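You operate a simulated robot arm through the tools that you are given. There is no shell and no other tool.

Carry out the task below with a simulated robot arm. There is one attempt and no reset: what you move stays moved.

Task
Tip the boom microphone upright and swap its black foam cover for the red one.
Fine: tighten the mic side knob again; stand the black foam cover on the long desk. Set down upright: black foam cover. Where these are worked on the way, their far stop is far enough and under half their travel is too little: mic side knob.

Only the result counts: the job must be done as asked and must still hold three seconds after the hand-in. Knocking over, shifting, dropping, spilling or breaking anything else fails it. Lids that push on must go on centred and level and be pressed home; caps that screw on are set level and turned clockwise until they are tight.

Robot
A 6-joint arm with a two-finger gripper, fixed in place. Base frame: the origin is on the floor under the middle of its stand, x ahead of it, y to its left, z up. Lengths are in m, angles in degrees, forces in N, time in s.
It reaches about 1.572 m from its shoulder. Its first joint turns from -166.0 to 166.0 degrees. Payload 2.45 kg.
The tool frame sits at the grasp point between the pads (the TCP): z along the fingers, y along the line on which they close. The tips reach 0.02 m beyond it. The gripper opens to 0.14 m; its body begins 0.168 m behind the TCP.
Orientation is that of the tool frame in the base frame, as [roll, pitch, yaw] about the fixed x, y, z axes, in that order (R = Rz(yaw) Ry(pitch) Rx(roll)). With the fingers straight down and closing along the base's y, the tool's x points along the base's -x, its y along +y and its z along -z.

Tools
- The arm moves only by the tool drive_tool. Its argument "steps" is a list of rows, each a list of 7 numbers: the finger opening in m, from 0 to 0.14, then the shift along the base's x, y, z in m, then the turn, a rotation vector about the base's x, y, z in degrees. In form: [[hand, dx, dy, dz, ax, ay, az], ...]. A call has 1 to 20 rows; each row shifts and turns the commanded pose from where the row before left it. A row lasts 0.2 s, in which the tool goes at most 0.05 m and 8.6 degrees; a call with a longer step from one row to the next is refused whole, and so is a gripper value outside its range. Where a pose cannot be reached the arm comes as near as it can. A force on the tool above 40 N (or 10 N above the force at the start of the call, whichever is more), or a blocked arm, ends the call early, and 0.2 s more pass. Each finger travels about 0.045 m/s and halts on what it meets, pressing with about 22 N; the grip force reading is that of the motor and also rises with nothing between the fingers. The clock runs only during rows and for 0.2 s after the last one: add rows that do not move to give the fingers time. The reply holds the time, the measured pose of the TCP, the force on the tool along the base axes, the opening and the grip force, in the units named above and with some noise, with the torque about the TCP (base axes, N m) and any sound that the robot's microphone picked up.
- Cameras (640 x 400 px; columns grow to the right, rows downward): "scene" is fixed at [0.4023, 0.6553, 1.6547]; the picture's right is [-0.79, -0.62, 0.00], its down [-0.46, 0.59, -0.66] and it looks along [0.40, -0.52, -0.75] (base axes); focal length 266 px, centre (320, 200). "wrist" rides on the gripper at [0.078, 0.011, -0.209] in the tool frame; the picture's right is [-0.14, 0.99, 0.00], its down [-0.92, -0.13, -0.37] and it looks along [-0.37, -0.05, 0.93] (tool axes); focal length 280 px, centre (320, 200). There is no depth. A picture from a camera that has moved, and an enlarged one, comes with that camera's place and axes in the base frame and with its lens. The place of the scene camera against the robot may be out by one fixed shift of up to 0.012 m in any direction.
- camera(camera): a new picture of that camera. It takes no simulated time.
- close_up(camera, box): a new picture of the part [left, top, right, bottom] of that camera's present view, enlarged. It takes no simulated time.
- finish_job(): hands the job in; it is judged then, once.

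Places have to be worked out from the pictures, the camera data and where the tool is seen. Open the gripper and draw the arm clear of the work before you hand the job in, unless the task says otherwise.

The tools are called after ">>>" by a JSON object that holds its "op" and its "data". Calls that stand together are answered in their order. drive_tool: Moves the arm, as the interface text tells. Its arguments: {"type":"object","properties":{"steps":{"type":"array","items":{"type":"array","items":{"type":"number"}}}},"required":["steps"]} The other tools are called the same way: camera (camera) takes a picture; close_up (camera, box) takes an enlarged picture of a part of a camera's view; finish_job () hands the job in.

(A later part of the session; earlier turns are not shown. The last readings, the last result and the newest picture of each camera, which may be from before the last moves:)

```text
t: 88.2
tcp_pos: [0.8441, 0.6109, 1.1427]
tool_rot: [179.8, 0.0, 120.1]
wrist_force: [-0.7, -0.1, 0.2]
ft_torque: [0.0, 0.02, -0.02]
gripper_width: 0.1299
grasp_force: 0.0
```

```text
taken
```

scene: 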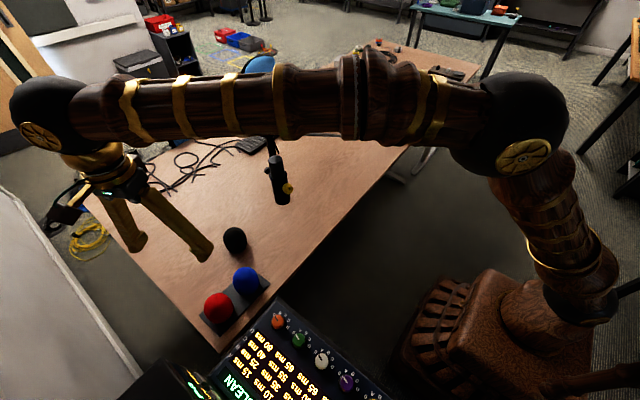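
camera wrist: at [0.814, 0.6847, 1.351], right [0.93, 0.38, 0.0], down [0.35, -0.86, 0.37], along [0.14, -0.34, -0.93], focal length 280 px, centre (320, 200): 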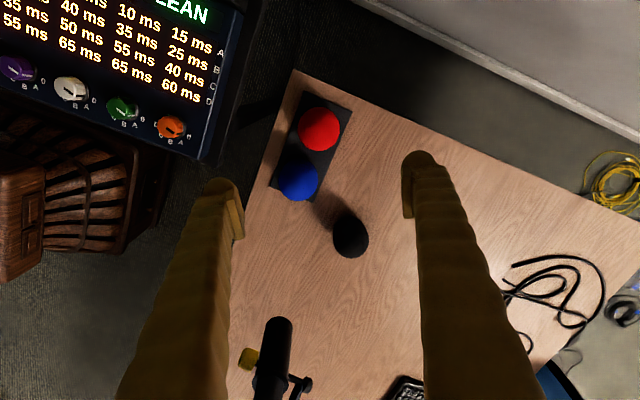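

The red cover is directly beneath. Descending to z ≈ 0.95 and re-measuring.

>>> {"op": "drive_tool", "data": {"steps": [[0.13, 0, 0.001, -0.04, 0, 0, 0], [0.13, 0, 0.001, -0.04, 0, 0, 0], [0.13, 0, 0, -0.04, 0, 0, 0], [0.13, 0, 0, -0.04, 0, 0, 0], [0.13, 0, 0, -0.03, 0, 0, 0], [0.13, 0, 0, 0, 0, 0, 0]]}}

>>> {"op": "camera", "data": {"camera": "wrist"}}

>>> {"op": "close_up", "data": {"camera": "wrist", "box": [220, 80, 420, 240]}}

>>> {"op": "close_up", "data": {"camera": "scene", "box": [160, 210, 300, 350]}}

```text
t: 89.6
tcp_pos: [0.8443, 0.6136, 0.9498]
tool_rot: [179.7, 0.0, 120.0]
wrist_force: [-0.5, 1.4, 0.5]
ft_torque: [-0.02, 0.03, 0.01]
gripper_width: 0.1301
grasp_force: 0.0
```

```text
taken
camera wrist: at [0.815, 0.6876, 1.1593], right [0.93, 0.38, 0.0], down [0.35, -0.86, 0.37], along [0.14, -0.34, -0.93], focal length 280 px, centre (320, 200)
```

wrist: 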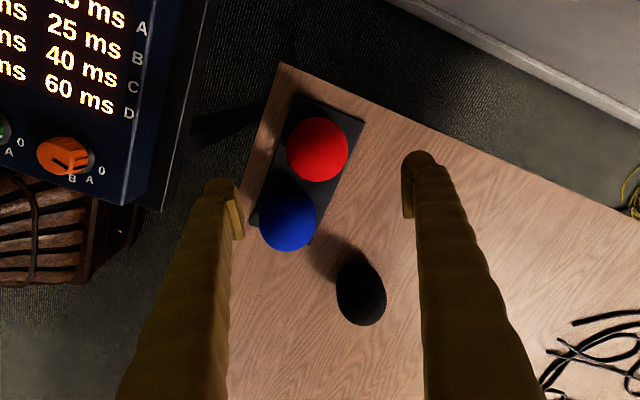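

```text
2.50 times, centred on (320, 160) of wrist
camera zoom: at [0.815, 0.6876, 1.1593], right [0.93, 0.38, 0.0], down [0.35, -0.86, 0.37], along [0.14, -0.34, -0.93], focal length 701 px, centre (320, 300)
```

zoom: 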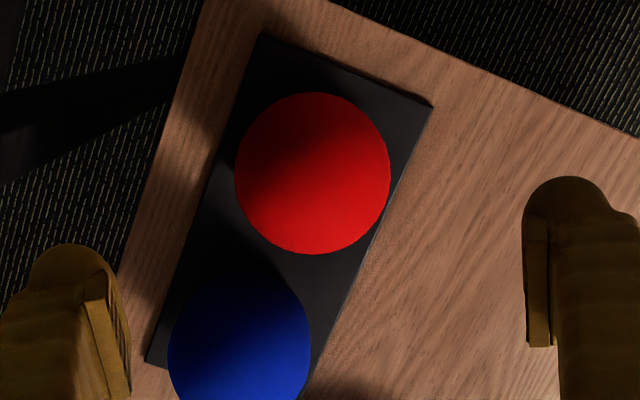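

```text
2.86 times, centred on (230, 280) of scene
camera zoom: at [0.4023, 0.6553, 1.6547], right [-0.79, -0.62, 0.0], down [-0.46, 0.59, -0.66], along [0.4, -0.52, -0.75], focal length 759 px, centre (577, -29)
```

zoom: 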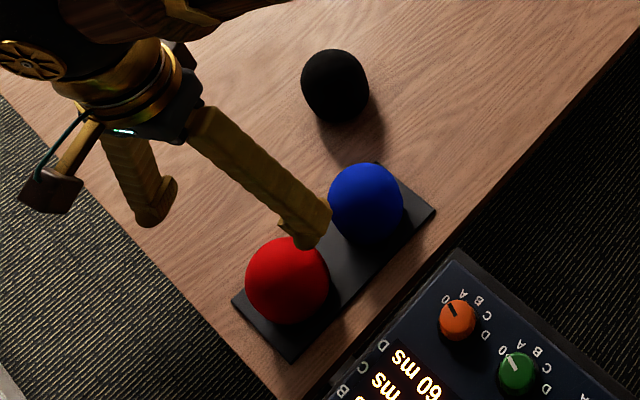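

Red cover centre at about (0.839, 0.614), 83 mm wide like the black one. Correcting 5 mm and descending to grip height.

>>> {"op": "drive_tool", "data": {"steps": [[0.13, -0.0051, 0.0008, -0.02, 0, 0, 0], [0.13, 0, 0, -0.04, 0, 0, 0], [0.13, 0, 0, -0.04, 0, 0, 0], [0.13, 0, 0, -0.03, 0, 0, 0], [0.13, 0, 0, -0.015, 0, 0, 0], [0.13, 0, 0, 0, 0, 0, 0]]}}

>>> {"op": "camera", "data": {"camera": "wrist"}}

>>> {"op": "close_up", "data": {"camera": "scene", "box": [160, 240, 300, 350]}}

```text
t: 91.0
tcp_pos: [0.8369, 0.614, 0.8031]
tool_rot: [179.8, 0.0, 120.2]
wrist_force: [-0.5, 0.5, 0.6]
ft_torque: [-0.01, 0.0, -0.02]
gripper_width: 0.13
grasp_force: 0.1
```

```text
taken
camera wrist: at [0.8074, 0.6878, 1.0129], right [0.93, 0.38, 0.0], down [0.35, -0.86, 0.37], along [0.14, -0.34, -0.93], focal length 280 px, centre (320, 200)
```

wrist: 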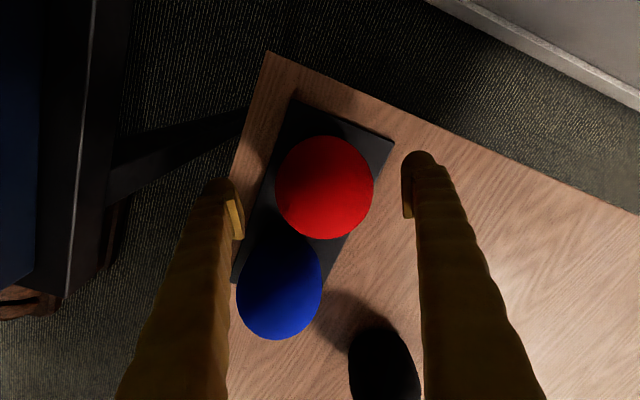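

```text
3.64 times, centred on (230, 295) of scene
camera zoom: at [0.4023, 0.6553, 1.6547], right [-0.79, -0.62, 0.0], down [-0.46, 0.59, -0.66], along [0.4, -0.52, -0.75], focal length 966 px, centre (647, -146)
```

zoom: 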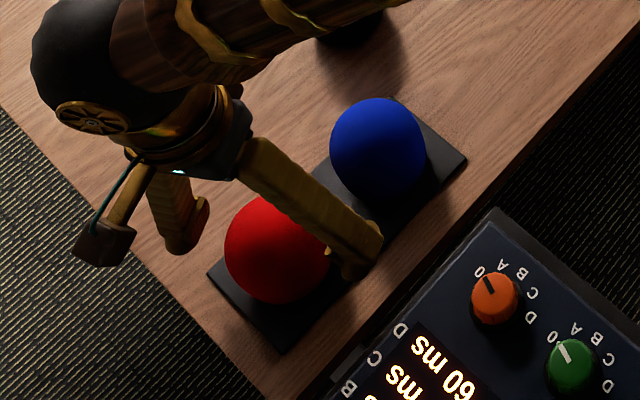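

Shifting 4 mm along the closing line to centre, and lowering ~1 cm, then closing.

>>> {"op": "drive_tool", "data": {"steps": [[0.13, 0.003, 0.0017, -0.004, 0, 0, 0], [0.13, 0, 0, -0.006, 0, 0, 0], [0.13, 0, 0, 0, 0, 0, 0], [0.1, 0, 0, 0, 0, 0, 0], [0.07, 0, 0, 0, 0, 0, 0], [0.07, 0, 0, 0, 0, 0, 0], [0.07, 0, 0, 0, 0, 0, 0], [0.07, 0, 0, 0, 0, 0, 0]]}}

>>> {"op": "camera", "data": {"camera": "wrist"}}

>>> {"op": "close_up", "data": {"camera": "scene", "box": [160, 240, 300, 350]}}

```text
t: 92.8
tcp_pos: [0.8401, 0.6145, 0.7953]
tool_rot: [179.8, 0.1, 120.0]
wrist_force: [-0.1, 0.3, 0.7]
ft_torque: [0.01, 0.0, -0.02]
gripper_width: 0.0804
grasp_force: 21.6
```

```text
taken
camera wrist: at [0.8109, 0.689, 1.0034], right [0.93, 0.38, 0.0], down [0.35, -0.86, 0.37], along [0.14, -0.34, -0.93], focal length 280 px, centre (320, 200)
```

wrist: 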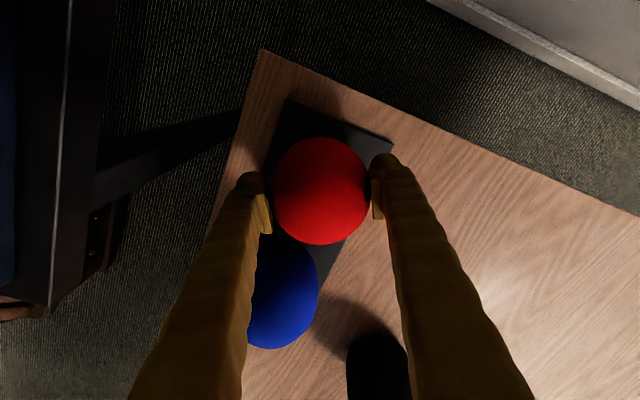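

```text
3.64 times, centred on (230, 295) of scene
camera zoom: at [0.4023, 0.6553, 1.6547], right [-0.79, -0.62, 0.0], down [-0.46, 0.59, -0.66], along [0.4, -0.52, -0.75], focal length 966 px, centre (647, -146)
```

zoom: 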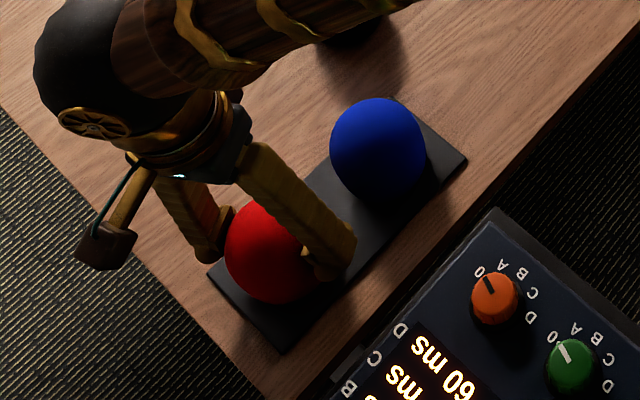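

Gripped at 80.4 mm, 22 N. Lifting straight up slowly, then higher.

>>> {"op": "drive_tool", "data": {"steps": [[0.06, 0, 0, 0.005, 0, 0, 0], [0.06, 0, 0, 0.01, 0, 0, 0], [0.06, 0, 0, 0.02, 0, 0, 0], [0.06, 0, 0, 0.03, 0, 0, 0], [0.06, 0, 0, 0.03, 0, 0, 0], [0.06, 0, 0, 0, 0, 0, 0]]}}

>>> {"op": "camera", "data": {"camera": "wrist"}}

>>> {"op": "close_up", "data": {"camera": "scene", "box": [120, 200, 300, 350]}}

```text
t: 94.2
tcp_pos: [0.8397, 0.6133, 0.893]
tool_rot: [179.8, -0.1, 120.1]
wrist_force: [0.1, -0.4, -0.1]
ft_torque: [0.01, -0.01, 0.02]
gripper_width: 0.0805
grasp_force: 22.2
```

```text
taken
camera wrist: at [0.8113, 0.6874, 1.1015], right [0.93, 0.38, 0.0], down [0.35, -0.86, 0.37], along [0.14, -0.34, -0.93], focal length 280 px, centre (320, 200)
```

wrist: 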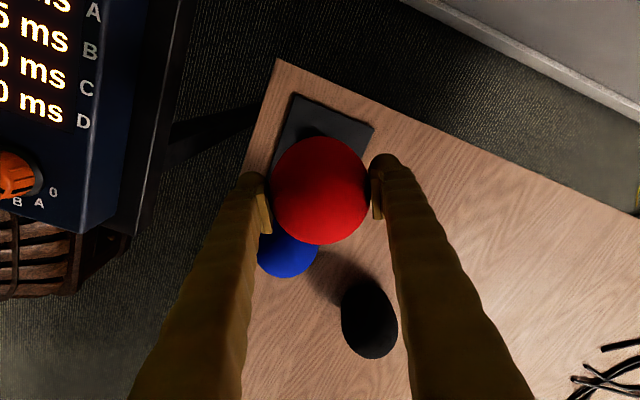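

```text
2.67 times, centred on (210, 275) of scene
camera zoom: at [0.4023, 0.6553, 1.6547], right [-0.79, -0.62, 0.0], down [-0.46, 0.59, -0.66], along [0.4, -0.52, -0.75], focal length 708 px, centre (613, 0)
```

zoom: 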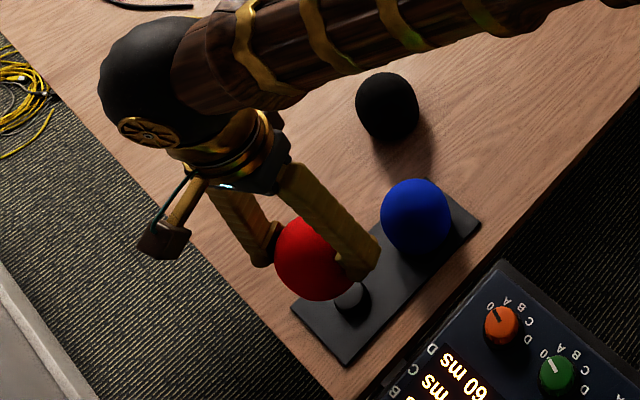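

The tray has pegs; the red cover came free. Raising to z ≈ 1.25 and turning back +38° on the way to the mic, stopping short beside it for a precise look at the capsule.

>>> {"op": "drive_tool", "data": {"steps": [[0.06, 0, 0, 0.045, 0, 0, 0], [0.06, 0, 0, 0.045, 0, 0, 0], [0.06, 0, 0, 0.045, 0, 0, 7.6], [0.06, 0, 0, 0.045, 0, 0, 7.6], [0.06, 0, 0, 0.045, 0, 0, 7.6], [0.06, 0, 0, 0.045, 0, 0, 7.6], [0.06, 0, -0.02, 0.04, 0, 0, 7.6], [0.06, 0.005, -0.035, 0.03, 0, 0, 0], [0.06, 0.005, -0.04, 0.01, 0, 0, 0], [0.06, 0.005, -0.04, 0, 0, 0, 0], [0.06, 0.005, -0.04, 0, 0, 0, 0], [0.06, 0, -0.04, 0, 0, 0, 0], [0.06, 0, 0, 0, 0, 0, 0], [0.06, 0, 0, 0, 0, 0, 0]]}}

>>> {"op": "camera", "data": {"camera": "wrist"}}

>>> {"op": "camera", "data": {"camera": "scene"}}

```text
t: 97.2
tcp_pos: [0.8597, 0.401, 1.2401]
tool_rot: [179.9, -0.1, 158.2]
wrist_force: [-1.3, 0.2, 0.0]
ft_torque: [0.02, -0.03, 0.01]
gripper_width: 0.0804
grasp_force: 21.9
```

```text
taken
camera wrist: at [0.7924, 0.4412, 1.4481], right [0.5, 0.87, 0.0], down [0.81, -0.46, 0.37], along [0.32, -0.18, -0.93], focal length 280 px, centre (320, 200)
```

wrist: 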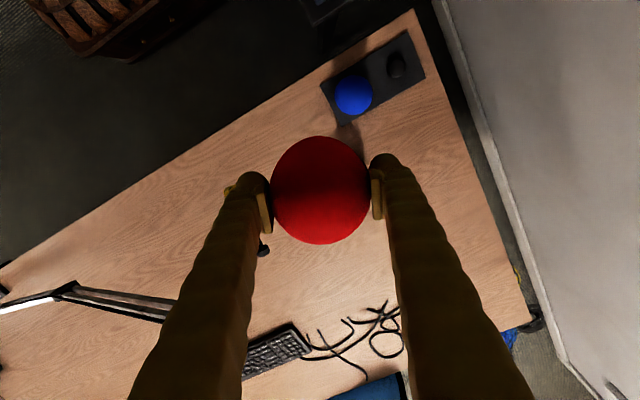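

```text
taken
```

scene: 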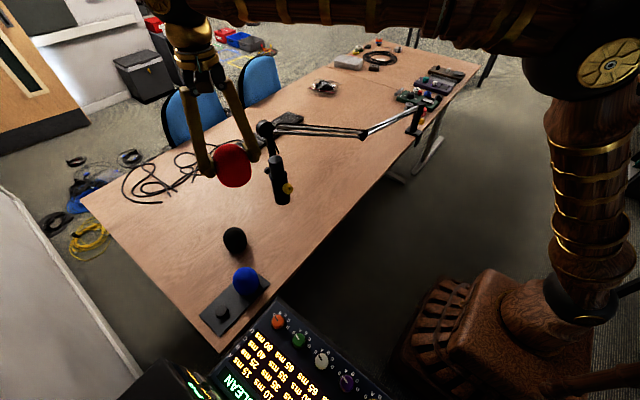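

The left finger hides the mic; shifting forward to get the capsule in view.

>>> {"op": "drive_tool", "data": {"steps": [[0.06, 0.031, -0.01, 0, 0, 0, 0], [0.06, 0.031, -0.01, 0, 0, 0, 0], [0.06, 0.031, -0.01, 0, 0, 0, 0], [0.06, 0.031, -0.01, 0, 0, 0, 0], [0.06, 0, 0, 0, 0, 0, 0], [0.06, 0, 0, 0, 0, 0, 0]]}}

>>> {"op": "camera", "data": {"camera": "wrist"}}

>>> {"op": "close_up", "data": {"camera": "wrist", "box": [150, 90, 270, 230]}}

>>> {"op": "close_up", "data": {"camera": "wrist", "box": [170, 110, 250, 200]}}

```text
t: 98.6
tcp_pos: [0.9812, 0.3632, 1.2427]
tool_rot: [179.8, 0.0, 158.1]
wrist_force: [0.5, -0.9, 0.1]
ft_torque: [0.0, -0.01, -0.01]
gripper_width: 0.0806
grasp_force: 22.0
```

```text
taken
camera wrist: at [0.9137, 0.4021, 1.4513], right [0.5, 0.87, 0.0], down [0.81, -0.46, 0.37], along [0.32, -0.18, -0.93], focal length 280 px, centre (320, 200)
```

wrist: 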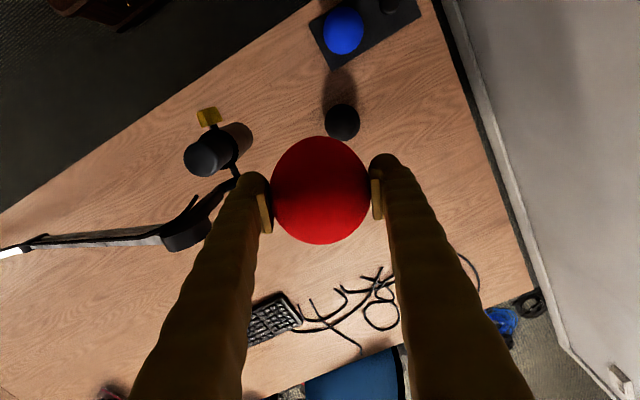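

```text
2.86 times, centred on (210, 160) of wrist
camera zoom: at [0.9137, 0.4021, 1.4513], right [0.5, 0.87, 0.0], down [0.81, -0.46, 0.37], along [0.32, -0.18, -0.93], focal length 801 px, centre (634, 314)
```

zoom: 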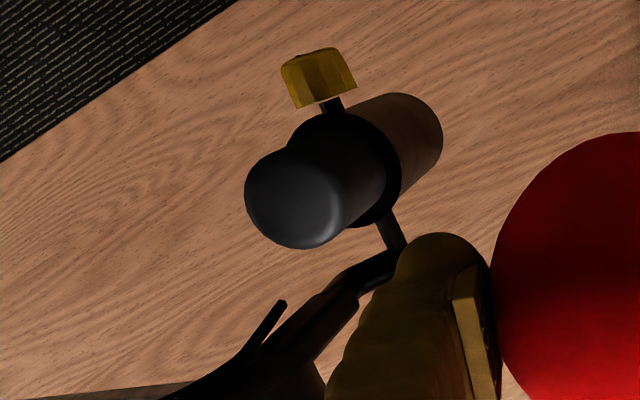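

```text
4.44 times, centred on (210, 155) of wrist
camera zoom: at [0.9137, 0.4021, 1.4513], right [0.5, 0.87, 0.0], down [0.81, -0.46, 0.37], along [0.32, -0.18, -0.93], focal length 1246 px, centre (809, 400)
```

zoom: 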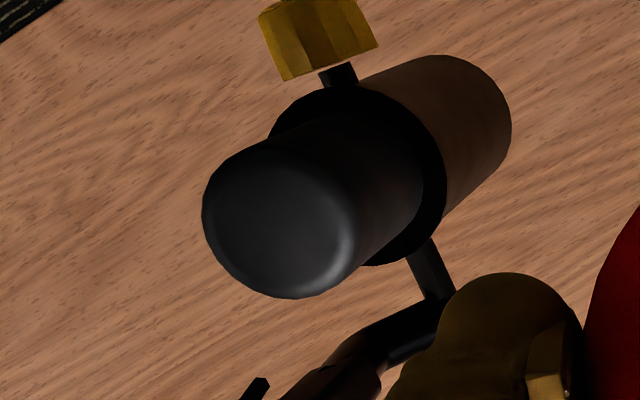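

Two views now agree: capsule axis at (0.911, 0.228), top at z ≈ 1.10, shoulder ≈ 1.03, tilt under 1.5°. Raising, then moving over the capsule with an 8 mm offset away from the boom head.

>>> {"op": "drive_tool", "data": {"steps": [[0.06, 0, 0, 0.03, 0, 0, 0], [0.06, -0.01, 0, 0.03, 0, 0, 0], [0.06, -0.017, -0.033, 0, 0, 0, 0], [0.06, -0.017, -0.033, 0, 0, 0, 0], [0.06, -0.017, -0.033, 0, 0, 0, 0], [0.06, -0.017, -0.033, 0, 0, 0, 0], [0.06, 0, 0, 0, 0, 0, 0], [0.06, 0, 0, 0, 0, 0, 0]]}}

>>> {"op": "close_up", "data": {"camera": "scene", "box": [215, 60, 345, 220]}}

>>> {"op": "camera", "data": {"camera": "wrist"}}

```text
t: 100.4
tcp_pos: [0.9044, 0.226, 1.2982]
tool_rot: [179.8, 0.0, 158.1]
wrist_force: [0.1, 0.4, 0.7]
ft_torque: [0.07, 0.01, -0.01]
gripper_width: 0.0803
grasp_force: 22.1
```

```text
2.50 times, centred on (280, 140) of scene
camera zoom: at [0.4023, 0.6553, 1.6547], right [-0.79, -0.62, 0.0], down [-0.46, 0.59, -0.66], along [0.4, -0.52, -0.75], focal length 664 px, centre (420, 350)
```

zoom: 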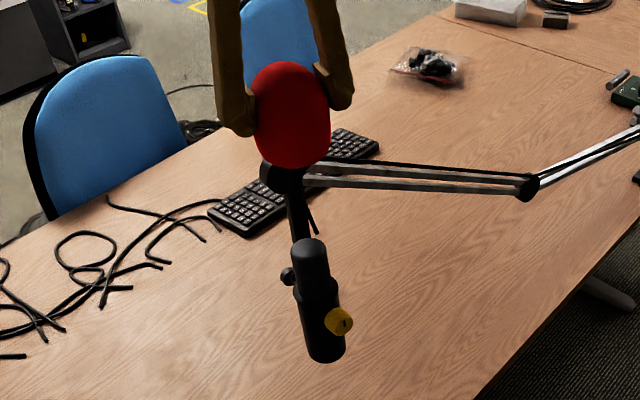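

```text
taken
camera wrist: at [0.8376, 0.2656, 1.5073], right [0.5, 0.87, 0.0], down [0.81, -0.46, 0.37], along [0.32, -0.18, -0.93], focal length 280 px, centre (320, 200)
```

wrist: 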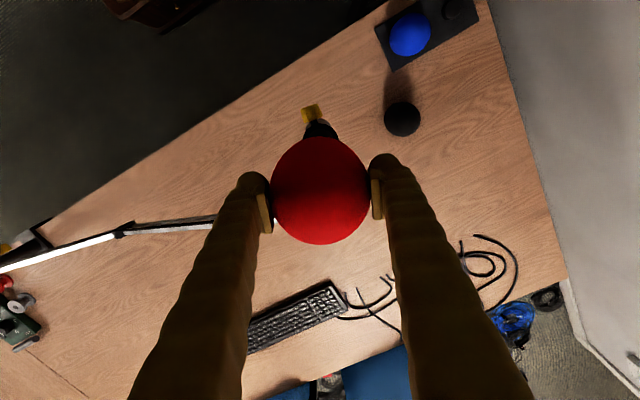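

Foam held upright. Lowering to z ≈ 1.185 (foam bottom just above the capsule) with the offset.

>>> {"op": "drive_tool", "data": {"steps": [[0.06, -0.001, 0.004, -0.03, 0, 0, 0], [0.06, 0, 0, -0.03, 0, 0, 0], [0.06, 0, 0, -0.03, 0, 0, 0], [0.06, 0, 0, -0.02, 0, 0, 0], [0.06, 0, 0, 0, 0, 0, 0]]}}

>>> {"op": "close_up", "data": {"camera": "scene", "box": [235, 100, 325, 210]}}

>>> {"op": "camera", "data": {"camera": "wrist"}}

```text
t: 101.6
tcp_pos: [0.9064, 0.233, 1.19]
tool_rot: [179.9, 0.0, 158.0]
wrist_force: [-0.5, -0.3, -0.7]
ft_torque: [-0.01, 0.01, -0.02]
gripper_width: 0.0806
grasp_force: 21.9
```

```text
3.64 times, centred on (280, 155) of scene
camera zoom: at [0.4023, 0.6553, 1.6547], right [-0.79, -0.62, 0.0], down [-0.46, 0.59, -0.66], along [0.4, -0.52, -0.75], focal length 966 px, centre (466, 364)
```

zoom: 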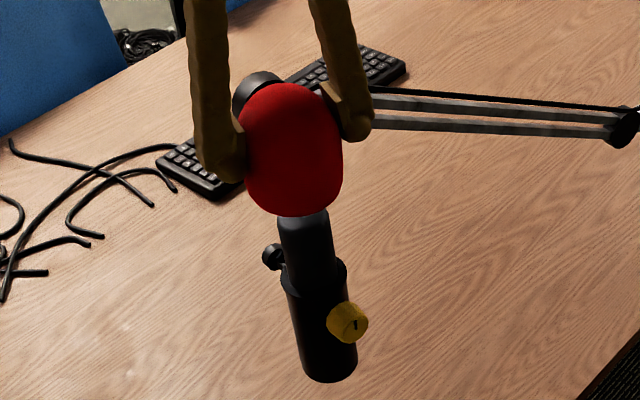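

```text
taken
camera wrist: at [0.8385, 0.2716, 1.3989], right [0.5, 0.87, 0.0], down [0.81, -0.46, 0.37], along [0.32, -0.18, -0.93], focal length 280 px, centre (320, 200)
```

wrist: 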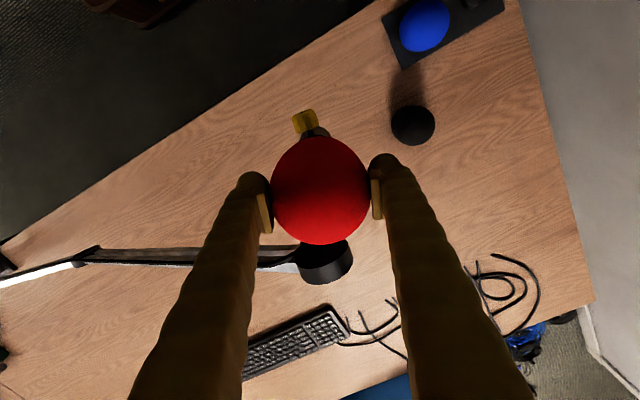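

Foam bottom is just above the capsule. Centring to (0.911, 0.228) and lowering slowly over it.

>>> {"op": "drive_tool", "data": {"steps": [[0.06, 0.0023, -0.0025, 0, 0, 0, 0], [0.06, 0.0023, -0.0025, -0.005, 0, 0, 0], [0.06, 0, 0, -0.01, 0, 0, 0], [0.06, 0, 0, -0.01, 0, 0, 0], [0.06, 0, 0, -0.01, 0, 0, 0], [0.06, 0, 0, 0, 0, 0, 0]]}}

>>> {"op": "close_up", "data": {"camera": "scene", "box": [235, 100, 325, 210]}}

>>> {"op": "close_up", "data": {"camera": "wrist", "box": [240, 90, 400, 300]}}

```text
t: 103.0
tcp_pos: [0.9089, 0.2286, 1.1562]
tool_rot: [179.8, 0.0, 158.0]
wrist_force: [0.2, 0.6, -0.3]
ft_torque: [0.01, -0.03, -0.01]
gripper_width: 0.08
grasp_force: 21.8
```

```text
3.64 times, centred on (280, 155) of scene
camera zoom: at [0.4023, 0.6553, 1.6547], right [-0.79, -0.62, 0.0], down [-0.46, 0.59, -0.66], along [0.4, -0.52, -0.75], focal length 966 px, centre (466, 364)
```

zoom: 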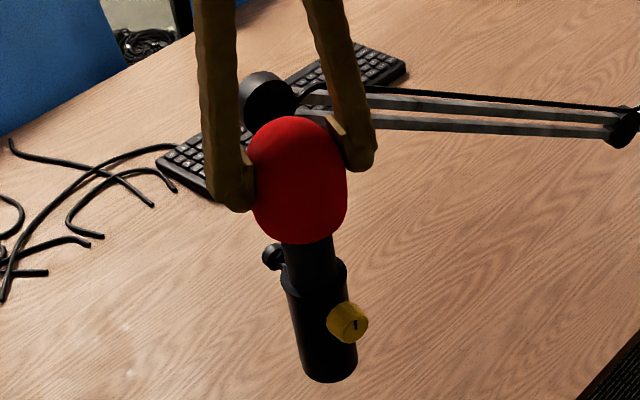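

```text
1.90 times, centred on (320, 195) of wrist
camera zoom: at [0.8418, 0.2676, 1.3648], right [0.5, 0.87, 0.0], down [0.81, -0.46, 0.37], along [0.32, -0.18, -0.93], focal length 534 px, centre (320, 210)
```

zoom: 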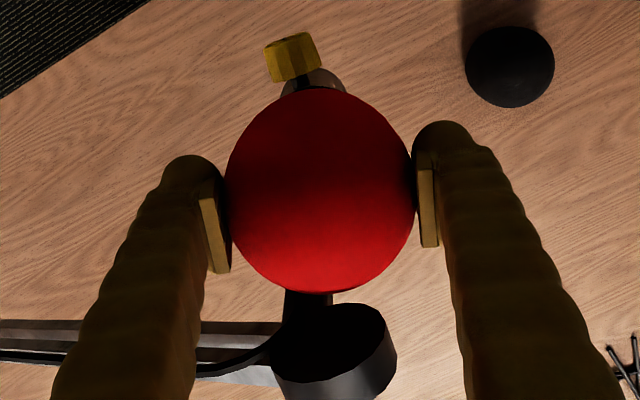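

Aligned within ~2 mm; nudging +x 2 mm and continuing down 3 cm.

>>> {"op": "drive_tool", "data": {"steps": [[0.06, 0.0018, 0, -0.004, 0, 0, 0], [0.06, 0, 0, -0.006, 0, 0, 0], [0.06, 0, 0, -0.006, 0, 0, 0], [0.06, 0, 0, -0.007, 0, 0, 0], [0.06, 0, 0, -0.007, 0, 0, 0], [0.06, 0, 0, 0, 0, 0, 0]]}}

>>> {"op": "close_up", "data": {"camera": "scene", "box": [235, 100, 325, 210]}}

```text
t: 104.4
tcp_pos: [0.9116, 0.2273, 1.1239]
tool_rot: [179.7, -0.1, 158.1]
wrist_force: [0.0, -0.3, -0.1]
ft_torque: [0.0, -0.02, 0.01]
gripper_width: 0.0798
grasp_force: 22.0
```

```text
3.64 times, centred on (280, 155) of scene
camera zoom: at [0.4023, 0.6553, 1.6547], right [-0.79, -0.62, 0.0], down [-0.46, 0.59, -0.66], along [0.4, -0.52, -0.75], focal length 966 px, centre (466, 364)
```

zoom: 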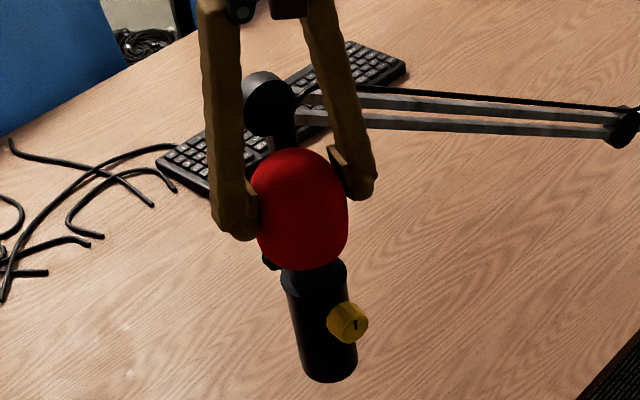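

Sliding over the capsule freely. Continuing in small steps toward the shoulder.

>>> {"op": "drive_tool", "data": {"steps": [[0.06, 0, 0, -0.005, 0, 0, 0], [0.06, 0, 0, -0.005, 0, 0, 0], [0.06, 0, 0, -0.005, 0, 0, 0], [0.06, 0, 0, -0.005, 0, 0, 0], [0.06, 0, 0, 0, 0, 0, 0]]}}

>>> {"op": "close_up", "data": {"camera": "scene", "box": [235, 100, 325, 210]}}

```text
t: 105.6
tcp_pos: [0.9117, 0.2273, 1.1044]
tool_rot: [179.8, -0.1, 158.0]
wrist_force: [-0.3, -0.9, -0.4]
ft_torque: [0.03, 0.0, 0.01]
gripper_width: 0.08
grasp_force: 22.2
```

```text
3.64 times, centred on (280, 155) of scene
camera zoom: at [0.4023, 0.6553, 1.6547], right [-0.79, -0.62, 0.0], down [-0.46, 0.59, -0.66], along [0.4, -0.52, -0.75], focal length 966 px, centre (466, 364)
```

zoom: 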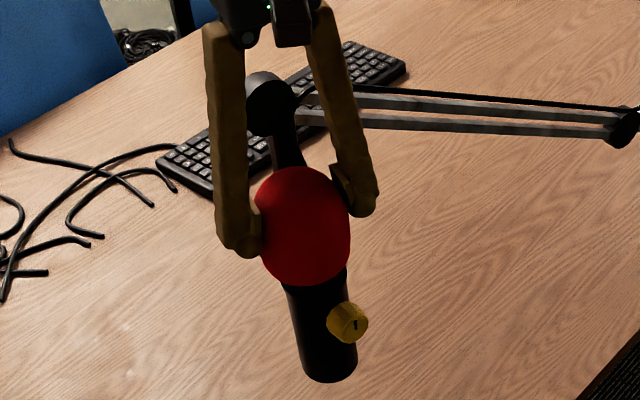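

>>> {"op": "drive_tool", "data": {"steps": [[0.06, 0, 0, -0.004, 0, 0, 0], [0.06, 0, 0, -0.004, 0, 0, 0]]}}

>>> {"op": "drive_tool", "data": {"steps": [[0.06, 0, 0, -0.003, 0, 0, 0], [0.06, 0, 0, -0.002, 0, 0, 0]]}}

>>> {"op": "drive_tool", "data": {"steps": [[0.06, 0, 0, -0.002, 0, 0, 0], [0.06, 0, 0, -0.002, 0, 0, 0]]}}

```text
t: 106.2
tcp_pos: [0.9121, 0.2265, 1.0969]
tool_rot: [179.8, 0.0, 158.2]
wrist_force: [-0.2, -0.3, 0.3]
ft_torque: [-0.02, 0.03, -0.01]
gripper_width: 0.0799
grasp_force: 22.0
```

```text
t: 106.8
tcp_pos: [0.9108, 0.2278, 1.0922]
tool_rot: [179.8, 0.0, 158.1]
wrist_force: [-1.4, 0.5, 0.5]
ft_torque: [0.03, 0.02, 0.0]
gripper_width: 0.0798
grasp_force: 22.1
```

```text
t: 107.4
tcp_pos: [0.9129, 0.2286, 1.088]
tool_rot: [179.9, -0.1, 158.1]
wrist_force: [-0.3, -0.4, 0.5]
ft_torque: [-0.03, -0.02, 0.03]
gripper_width: 0.0801
grasp_force: 22.4
```

No contact at 1.088; expected seat is ~1.08. Checking the picture, then continuing in 2 mm steps.

>>> {"op": "drive_tool", "data": {"steps": [[0.06, 0, 0, -0.002, 0, 0, 0], [0.06, 0, 0, -0.002, 0, 0, 0]]}}

>>> {"op": "close_up", "data": {"camera": "scene", "box": [245, 130, 325, 210]}}

```text
t: 108.0
tcp_pos: [0.9108, 0.2259, 1.0869]
tool_rot: [179.6, 0.2, 158.0]
wrist_force: [3.6, 1.4, 33.1]
ft_torque: [-0.34, 0.12, 0.11]
gripper_width: 0.0801
grasp_force: 22.6
```

```text
5.00 times, centred on (285, 170) of scene
camera zoom: at [0.4023, 0.6553, 1.6547], right [-0.79, -0.62, 0.0], down [-0.46, 0.59, -0.66], along [0.4, -0.52, -0.75], focal length 1328 px, centre (495, 350)
```

zoom: 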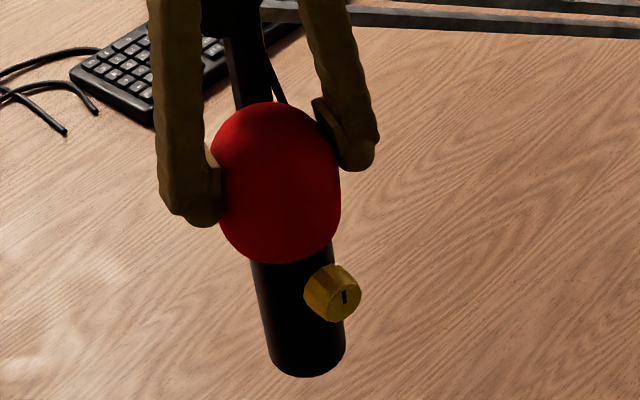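

Firm contact at z ≈ 1.087 (33 N), matching the height where the black cover sat. A little more press to confirm it's hard home.

>>> {"op": "drive_tool", "data": {"steps": [[0.06, 0, 0, 0, 0, 0, 0], [0.06, 0, 0, -0.0007, 0, 0, 0], [0.06, 0, 0, 0, 0, 0, 0]]}}

>>> {"op": "close_up", "data": {"camera": "scene", "box": [245, 130, 325, 210]}}

>>> {"op": "camera", "data": {"camera": "wrist"}}

```text
t: 108.6
tcp_pos: [0.9108, 0.227, 1.0851]
tool_rot: [179.6, 0.1, 158.2]
wrist_force: [0.3, 1.1, 8.2]
ft_torque: [0.1, 0.15, 0.02]
gripper_width: 0.0801
grasp_force: 21.6
stopped in row 3: the force on the tool passed its limit at 44 N (the readings are from after the stop); the commanded pose is now the measured one
```

```text
5.00 times, centred on (285, 170) of scene
camera zoom: at [0.4023, 0.6553, 1.6547], right [-0.79, -0.62, 0.0], down [-0.46, 0.59, -0.66], along [0.4, -0.52, -0.75], focal length 1328 px, centre (495, 350)
```

zoom: 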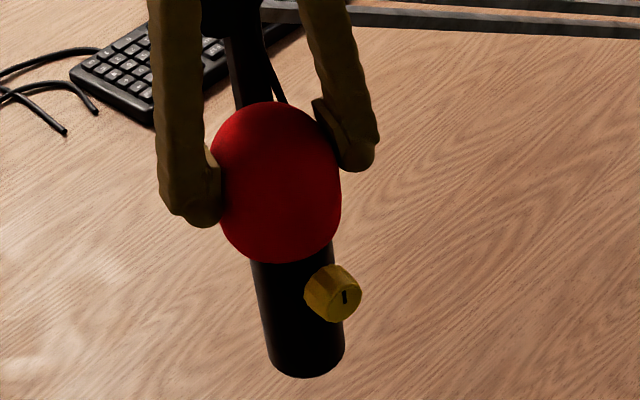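

```text
taken
camera wrist: at [0.8434, 0.2668, 1.2943], right [0.5, 0.87, 0.01], down [0.81, -0.46, 0.37], along [0.32, -0.18, -0.93], focal length 280 px, centre (320, 200)
```

wrist: 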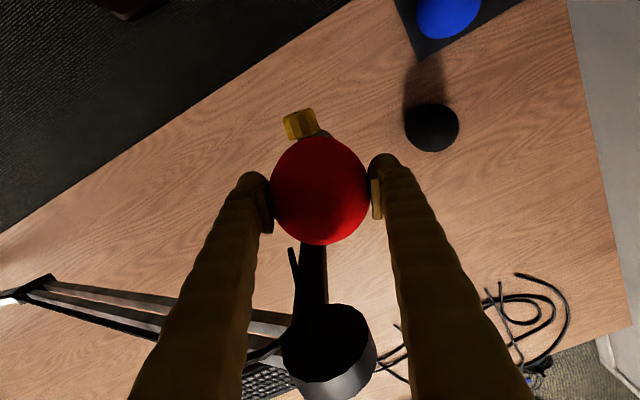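

The press peaked at 44 N with no further travel: it's home. Easing off and opening the fingers.

>>> {"op": "drive_tool", "data": {"steps": [[0.075, 0, 0, 0, 0, 0, 0], [0.085, 0, 0, 0, 0, 0, 0], [0.11, 0, 0, 0, 0, 0, 0], [0.12, 0, 0, 0, 0, 0, 0], [0.12, 0, 0, 0, 0, 0, 0], [0.12, 0, 0, 0, 0, 0, 0]]}}

>>> {"op": "camera", "data": {"camera": "wrist"}}

>>> {"op": "close_up", "data": {"camera": "scene", "box": [245, 130, 325, 210]}}

```text
t: 110.0
tcp_pos: [0.9117, 0.228, 1.0842]
tool_rot: [179.7, 0.0, 158.0]
wrist_force: [0.5, -0.1, -0.2]
ft_torque: [0.01, 0.03, -0.01]
gripper_width: 0.1201
grasp_force: 0.1
```

```text
taken
camera wrist: at [0.8434, 0.2669, 1.2938], right [0.5, 0.87, 0.01], down [0.81, -0.46, 0.37], along [0.32, -0.18, -0.93], focal length 280 px, centre (320, 200)
```

wrist: 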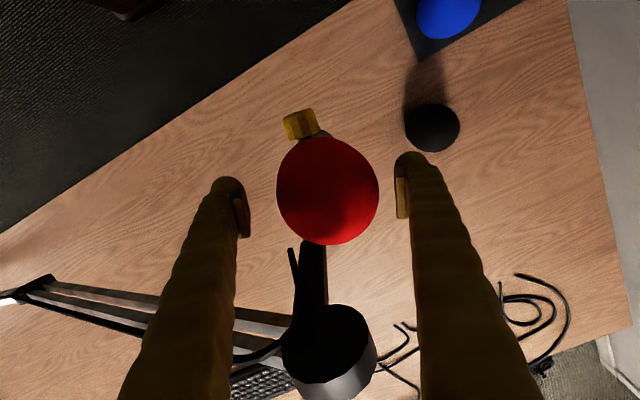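

```text
5.00 times, centred on (285, 170) of scene
camera zoom: at [0.4023, 0.6553, 1.6547], right [-0.79, -0.62, 0.0], down [-0.46, 0.59, -0.66], along [0.4, -0.52, -0.75], focal length 1328 px, centre (495, 350)
```

zoom: 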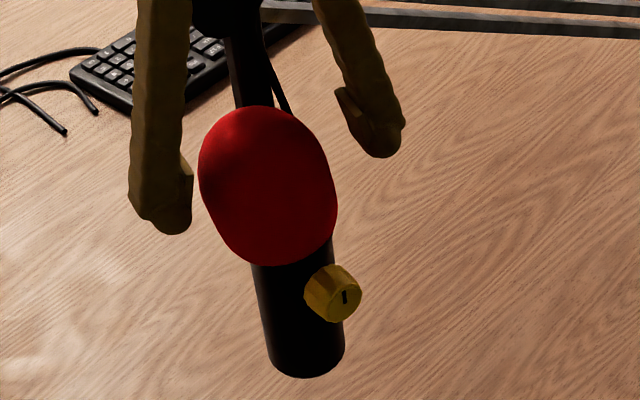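

On release the cover leaned a few degrees toward +y, so it may not be fully seated. Looking closely before moving.

>>> {"op": "close_up", "data": {"camera": "scene", "box": [260, 140, 310, 200]}}

>>> {"op": "close_up", "data": {"camera": "wrist", "box": [260, 100, 400, 260]}}

```text
6.67 times, centred on (285, 170) of scene
camera zoom: at [0.4023, 0.6553, 1.6547], right [-0.79, -0.62, 0.0], down [-0.46, 0.59, -0.66], along [0.4, -0.52, -0.75], focal length 1770 px, centre (553, 400)
```

zoom: 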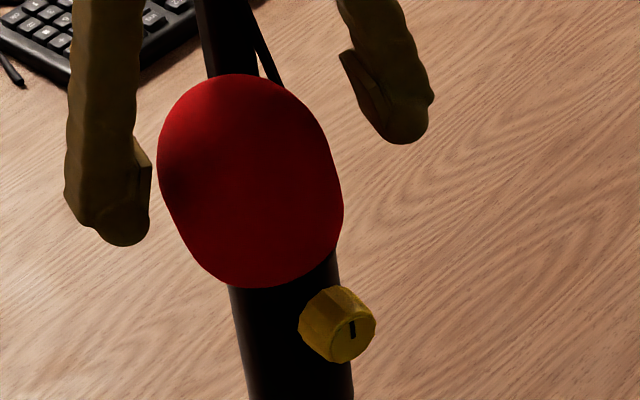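

```text
2.50 times, centred on (330, 180) of wrist
camera zoom: at [0.8434, 0.2669, 1.2938], right [0.5, 0.87, 0.01], down [0.81, -0.46, 0.37], along [0.32, -0.18, -0.93], focal length 701 px, centre (295, 250)
```

zoom: 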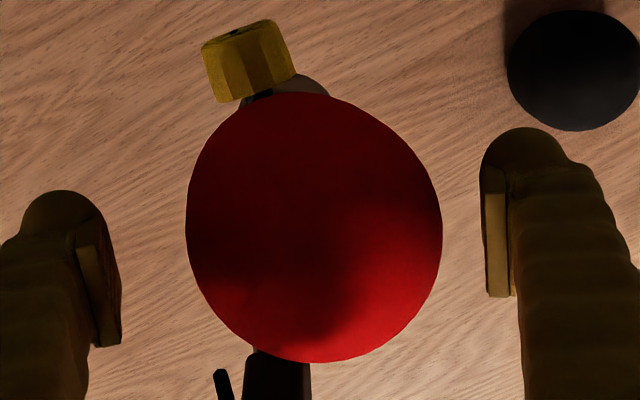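

The red cover now sits in essentially the same posture and height as the black one did originally (slightly less lean). I'll rise clear and get a side view to judge its tilt.

>>> {"op": "drive_tool", "data": {"steps": [[0.13, 0.001, 0.003, 0.01, 0, 0, 0], [0.13, 0, 0, 0.025, 0, 0, 0], [0.13, 0, 0, 0.035, 0, 0, 0], [0.13, 0, 0, 0.045, 0, 0, 0], [0.13, 0, 0, 0.045, 0, 0, 0], [0.13, 0, 0, 0.045, 0, 0, 0], [0.13, 0, 0, 0.02, 0, 0, 0], [0.13, 0, 0, 0, 0, 0, 0]]}}

>>> {"op": "close_up", "data": {"camera": "scene", "box": [260, 140, 310, 200]}}

>>> {"op": "close_up", "data": {"camera": "wrist", "box": [240, 90, 400, 260]}}

```text
t: 111.8
tcp_pos: [0.9148, 0.2329, 1.3112]
tool_rot: [179.7, 0.1, 158.0]
wrist_force: [-0.4, 0.1, 0.3]
ft_torque: [0.01, 0.04, -0.01]
gripper_width: 0.1301
grasp_force: 0.1
```

```text
6.67 times, centred on (285, 170) of scene
camera zoom: at [0.4023, 0.6553, 1.6547], right [-0.79, -0.62, 0.0], down [-0.46, 0.59, -0.66], along [0.4, -0.52, -0.75], focal length 1770 px, centre (553, 400)
```

zoom: 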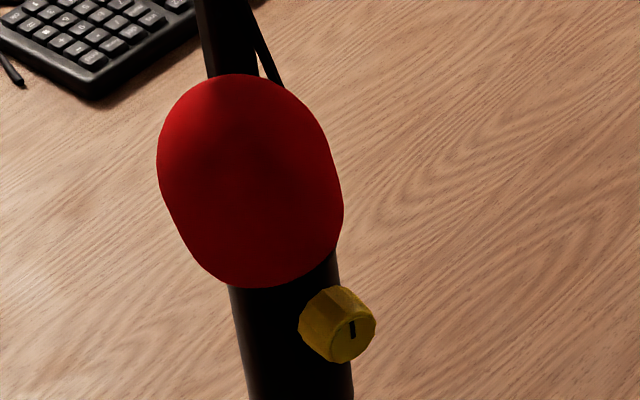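

```text
2.35 times, centred on (320, 175) of wrist
camera zoom: at [0.8464, 0.2725, 1.52], right [0.5, 0.87, 0.0], down [0.81, -0.46, 0.37], along [0.32, -0.18, -0.93], focal length 660 px, centre (320, 259)
```

zoom: 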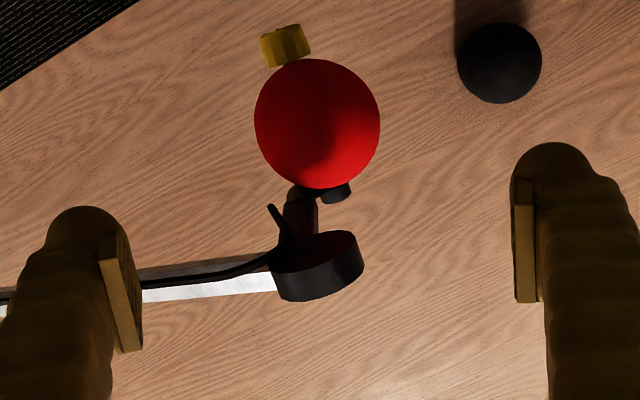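

The cover is stable. Moving back to the robot side and turning horizontal for a side view of the cover.

>>> {"op": "drive_tool", "data": {"steps": [[0.13, -0.033, 0.005, 0.01, 0, 0, 8.5], [0.13, -0.033, 0.005, 0.01, 0, 0, 0], [0.13, -0.033, 0.005, 0, 0, 0, 0], [0.13, -0.033, 0.005, 0, 0, 0, 0], [0.13, -0.033, 0.005, 0, 0, 0, 0], [0.13, 0, 0, -0.02, -1.87, -7.99, 0], [0.13, 0, 0, -0.024, -1.87, -7.99, 0], [0.13, 0, 0, -0.024, -1.87, -7.99, 0], [0.13, 0, 0, -0.024, -1.87, -7.99, 0], [0.13, 0, 0, -0.024, -1.87, -7.99, 0], [0.13, 0, 0, -0.024, -1.87, -7.99, 0], [0.13, 0, 0, -0.024, -1.87, -7.99, 0], [0.13, 0, 0, -0.024, -1.87, -7.99, 0], [0.13, 0, 0, -0.024, -1.87, -7.99, 0], [0.13, 0, 0, -0.024, -1.87, -7.99, 0], [0.13, 0, 0, -0.024, -1.87, -7.99, 0], [0.13, 0, 0, 0, 0, 0, 0]]}}

>>> {"op": "camera", "data": {"camera": "wrist"}}

>>> {"op": "camera", "data": {"camera": "scene"}}

```text
t: 115.4
tcp_pos: [0.7486, 0.2564, 1.0721]
tool_rot: [27.8, 89.5, 15.1]
wrist_force: [0.3, -0.3, 0.0]
ft_torque: [0.03, 0.01, 0.03]
gripper_width: 0.1301
grasp_force: 0.0
```

```text
taken
camera wrist: at [0.5485, 0.3146, 0.9921], right [0.22, 0.97, 0.14], down [-0.4, -0.04, 0.92], along [0.89, -0.26, 0.37], focal length 280 px, centre (320, 200)
```

wrist: 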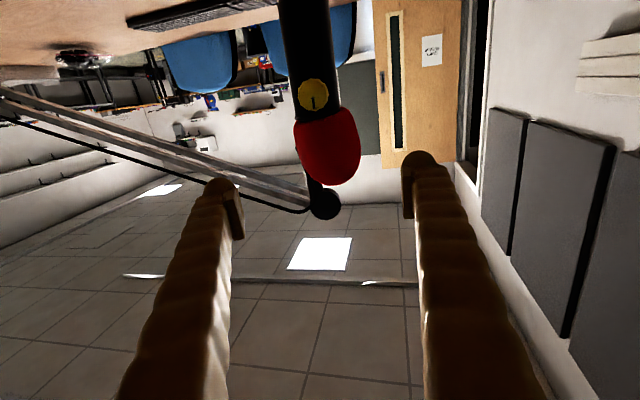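

```text
taken
```

scene: 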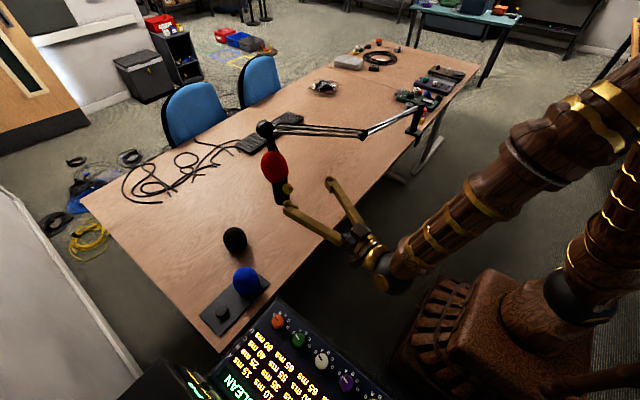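

>>> {"op": "close_up", "data": {"camera": "wrist", "box": [270, 0, 380, 220]}}

>>> {"op": "close_up", "data": {"camera": "wrist", "box": [285, 70, 375, 200]}}

```text
1.82 times, centred on (325, 110) of wrist
camera zoom: at [0.5485, 0.3146, 0.9921], right [0.22, 0.97, 0.14], down [-0.4, -0.04, 0.92], along [0.89, -0.26, 0.37], focal length 510 px, centre (311, 364)
```

zoom: 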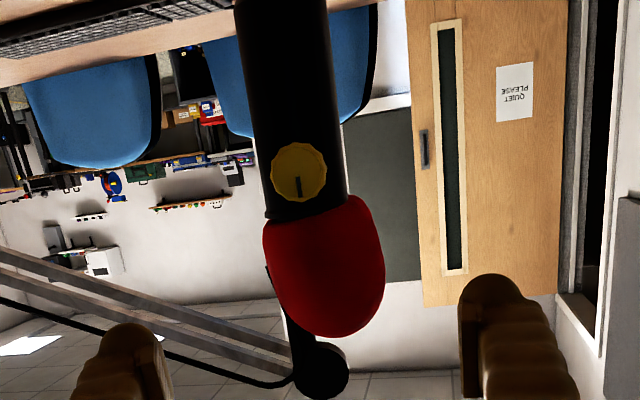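

```text
3.08 times, centred on (330, 135) of wrist
camera zoom: at [0.5485, 0.3146, 0.9921], right [0.22, 0.97, 0.14], down [-0.4, -0.04, 0.92], along [0.89, -0.26, 0.37], focal length 863 px, centre (289, 400)
```

zoom: 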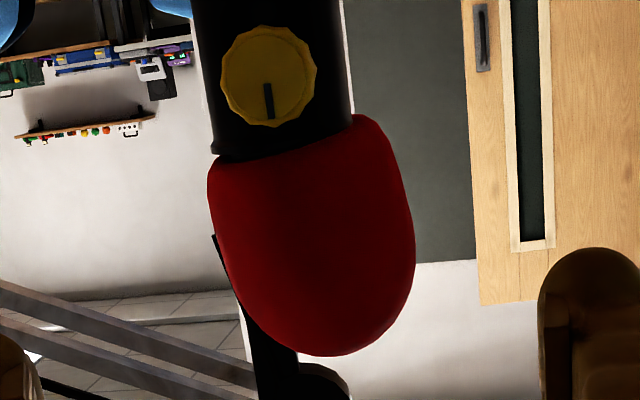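

Side view: the red cover sits with its rim on the collar but is shifted ~6 mm toward +y with ~4–5° of lean (less than the black one originally had). I'll go back above and use the jaws to centre it. Turning vertical and rising first.

>>> {"op": "drive_tool", "data": {"steps": [[0.13, 0, 0, 0.024, 1.87, 7.99, 0], [0.13, 0, 0, 0.024, 1.87, 7.99, 0], [0.13, 0, 0, 0.024, 1.87, 7.99, 0], [0.13, 0, 0, 0.024, 1.87, 7.99, 0], [0.13, 0, 0, 0.024, 1.87, 7.99, 0], [0.13, 0, 0, 0.024, 1.87, 7.99, 0], [0.13, 0, 0, 0.024, 1.87, 7.99, 0], [0.13, 0, 0, 0.024, 1.87, 7.99, 0], [0.13, 0, 0, 0.024, 1.87, 7.99, 0], [0.13, 0, 0, 0.024, 1.87, 7.99, 0], [0.13, 0, 0, 0.02, 1.87, 7.99, 0], [0.13, 0, 0, 0, 0, 0, -8.5], [0.13, 0, 0, 0, 0, 0, 0]]}}

>>> {"op": "close_up", "data": {"camera": "scene", "box": [260, 140, 310, 200]}}

```text
t: 118.2
tcp_pos: [0.7476, 0.2548, 1.3305]
tool_rot: [179.6, 0.1, 158.1]
wrist_force: [-0.4, 0.4, 0.4]
ft_torque: [0.01, -0.03, -0.02]
gripper_width: 0.13
grasp_force: 0.0
```

```text
6.67 times, centred on (285, 170) of scene
camera zoom: at [0.4023, 0.6553, 1.6547], right [-0.79, -0.62, 0.0], down [-0.46, 0.59, -0.66], along [0.4, -0.52, -0.75], focal length 1770 px, centre (553, 400)
```

zoom: 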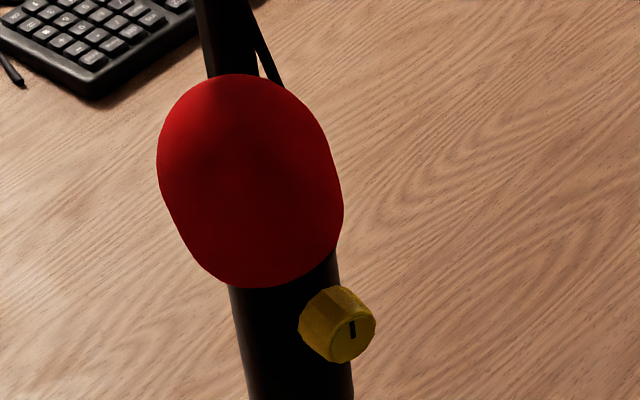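

Back over the mic axis, then descending around the cover with jaws open.

>>> {"op": "drive_tool", "data": {"steps": [[0.12, 0.033, -0.005, 0, 0, 0, 0], [0.12, 0.033, -0.005, 0, 0, 0, 0], [0.12, 0.033, -0.005, 0, 0, 0, 0], [0.12, 0.032, -0.005, 0, 0, 0, 0], [0.12, 0.032, -0.006, 0, 0, 0, 0], [0.12, 0, 0, -0.03, 0, 0, 0], [0.12, 0, 0, -0.04, 0, 0, 0], [0.12, 0, 0, -0.04, 0, 0, 0], [0.12, 0, 0, -0.04, 0, 0, 0], [0.12, 0, 0, 0, 0, 0, 0]]}}

>>> {"op": "camera", "data": {"camera": "wrist"}}

```text
t: 120.4
tcp_pos: [0.9091, 0.2303, 1.1772]
tool_rot: [179.7, 0.1, 158.1]
wrist_force: [0.0, -0.7, -0.8]
ft_torque: [0.0, 0.04, 0.0]
gripper_width: 0.1199
grasp_force: 0.1
```

```text
taken
camera wrist: at [0.8418, 0.2692, 1.3864], right [0.5, 0.87, 0.01], down [0.81, -0.46, 0.37], along [0.32, -0.18, -0.93], focal length 280 px, centre (320, 200)
```

wrist: 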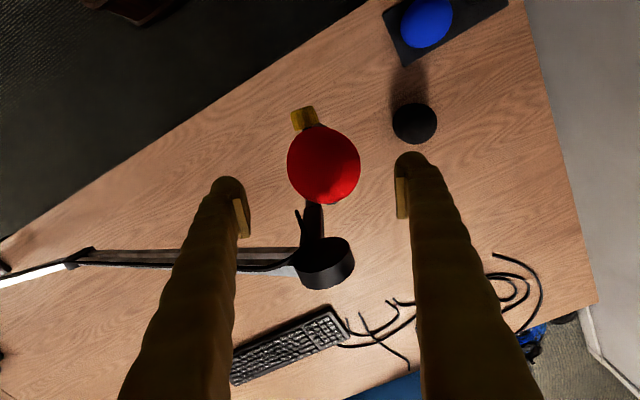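

>>> {"op": "drive_tool", "data": {"steps": [[0.12, 0.002, -0.002, -0.03, 0, 0, 0], [0.12, 0, 0, -0.03, 0, 0, 0], [0.12, 0, 0, -0.025, 0, 0, 0], [0.12, 0, 0, -0.007, 0, 0, 0], [0.12, 0, 0, 0, 0, 0, 0]]}}

>>> {"op": "camera", "data": {"camera": "wrist"}}

```text
t: 121.6
tcp_pos: [0.9125, 0.2295, 1.0896]
tool_rot: [179.7, 0.1, 158.2]
wrist_force: [-0.8, 0.4, 0.3]
ft_torque: [-0.01, 0.03, 0.01]
gripper_width: 0.1203
grasp_force: 0.1
```

```text
taken
camera wrist: at [0.845, 0.2689, 1.298], right [0.5, 0.87, 0.01], down [0.81, -0.46, 0.37], along [0.32, -0.18, -0.93], focal length 280 px, centre (320, 200)
```

wrist: 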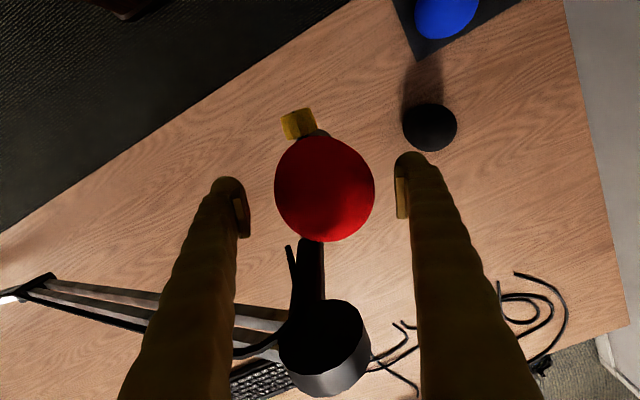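

Centring the jaws on the mic axis and closing gently to just over the cover's diameter to push it to centre.

>>> {"op": "drive_tool", "data": {"steps": [[0.12, -0.0012, -0.0014, -0.004, 0, 0, 0], [0.1, 0, 0, 0, 0, 0, 0], [0.092, 0, 0, 0, 0, 0, 0], [0.088, 0, 0, 0, 0, 0, 0], [0.085, 0, 0, 0, 0, 0, 0], [0.083, 0, 0, 0, 0, 0, 0], [0.082, 0, 0, 0, 0, 0, 0], [0.082, 0, 0, 0, 0, 0, 0]]}}

>>> {"op": "camera", "data": {"camera": "wrist"}}

>>> {"op": "close_up", "data": {"camera": "scene", "box": [260, 140, 310, 200]}}

```text
t: 123.4
tcp_pos: [0.9113, 0.2278, 1.0851]
tool_rot: [179.6, 0.2, 158.1]
wrist_force: [-0.2, -0.1, -0.4]
ft_torque: [-0.01, 0.01, 0.04]
gripper_width: 0.0823
grasp_force: 0.1
```

```text
taken
camera wrist: at [0.844, 0.2667, 1.2939], right [0.5, 0.87, 0.01], down [0.81, -0.46, 0.37], along [0.32, -0.18, -0.93], focal length 280 px, centre (320, 200)
```

wrist: 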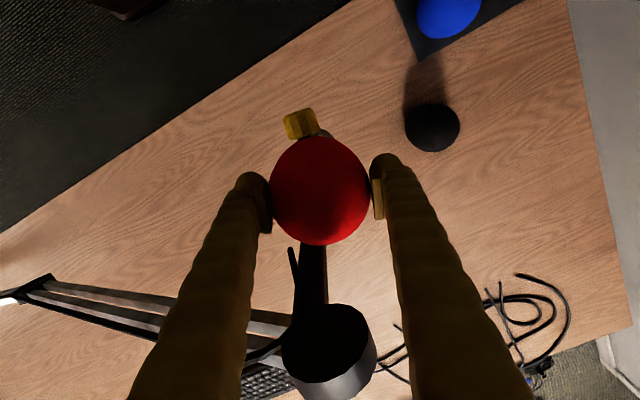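

```text
6.67 times, centred on (285, 170) of scene
camera zoom: at [0.4023, 0.6553, 1.6547], right [-0.79, -0.62, 0.0], down [-0.46, 0.59, -0.66], along [0.4, -0.52, -0.75], focal length 1770 px, centre (553, 400)
```

zoom: 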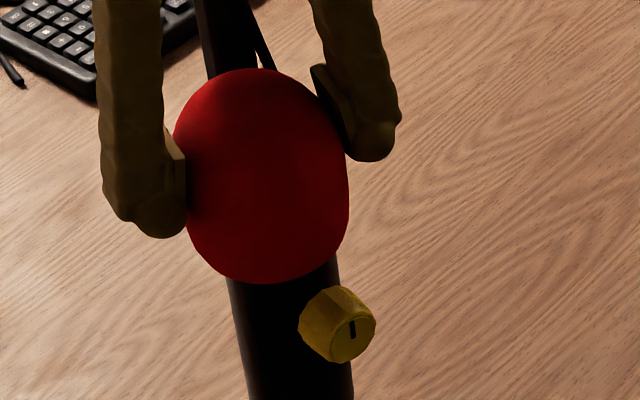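

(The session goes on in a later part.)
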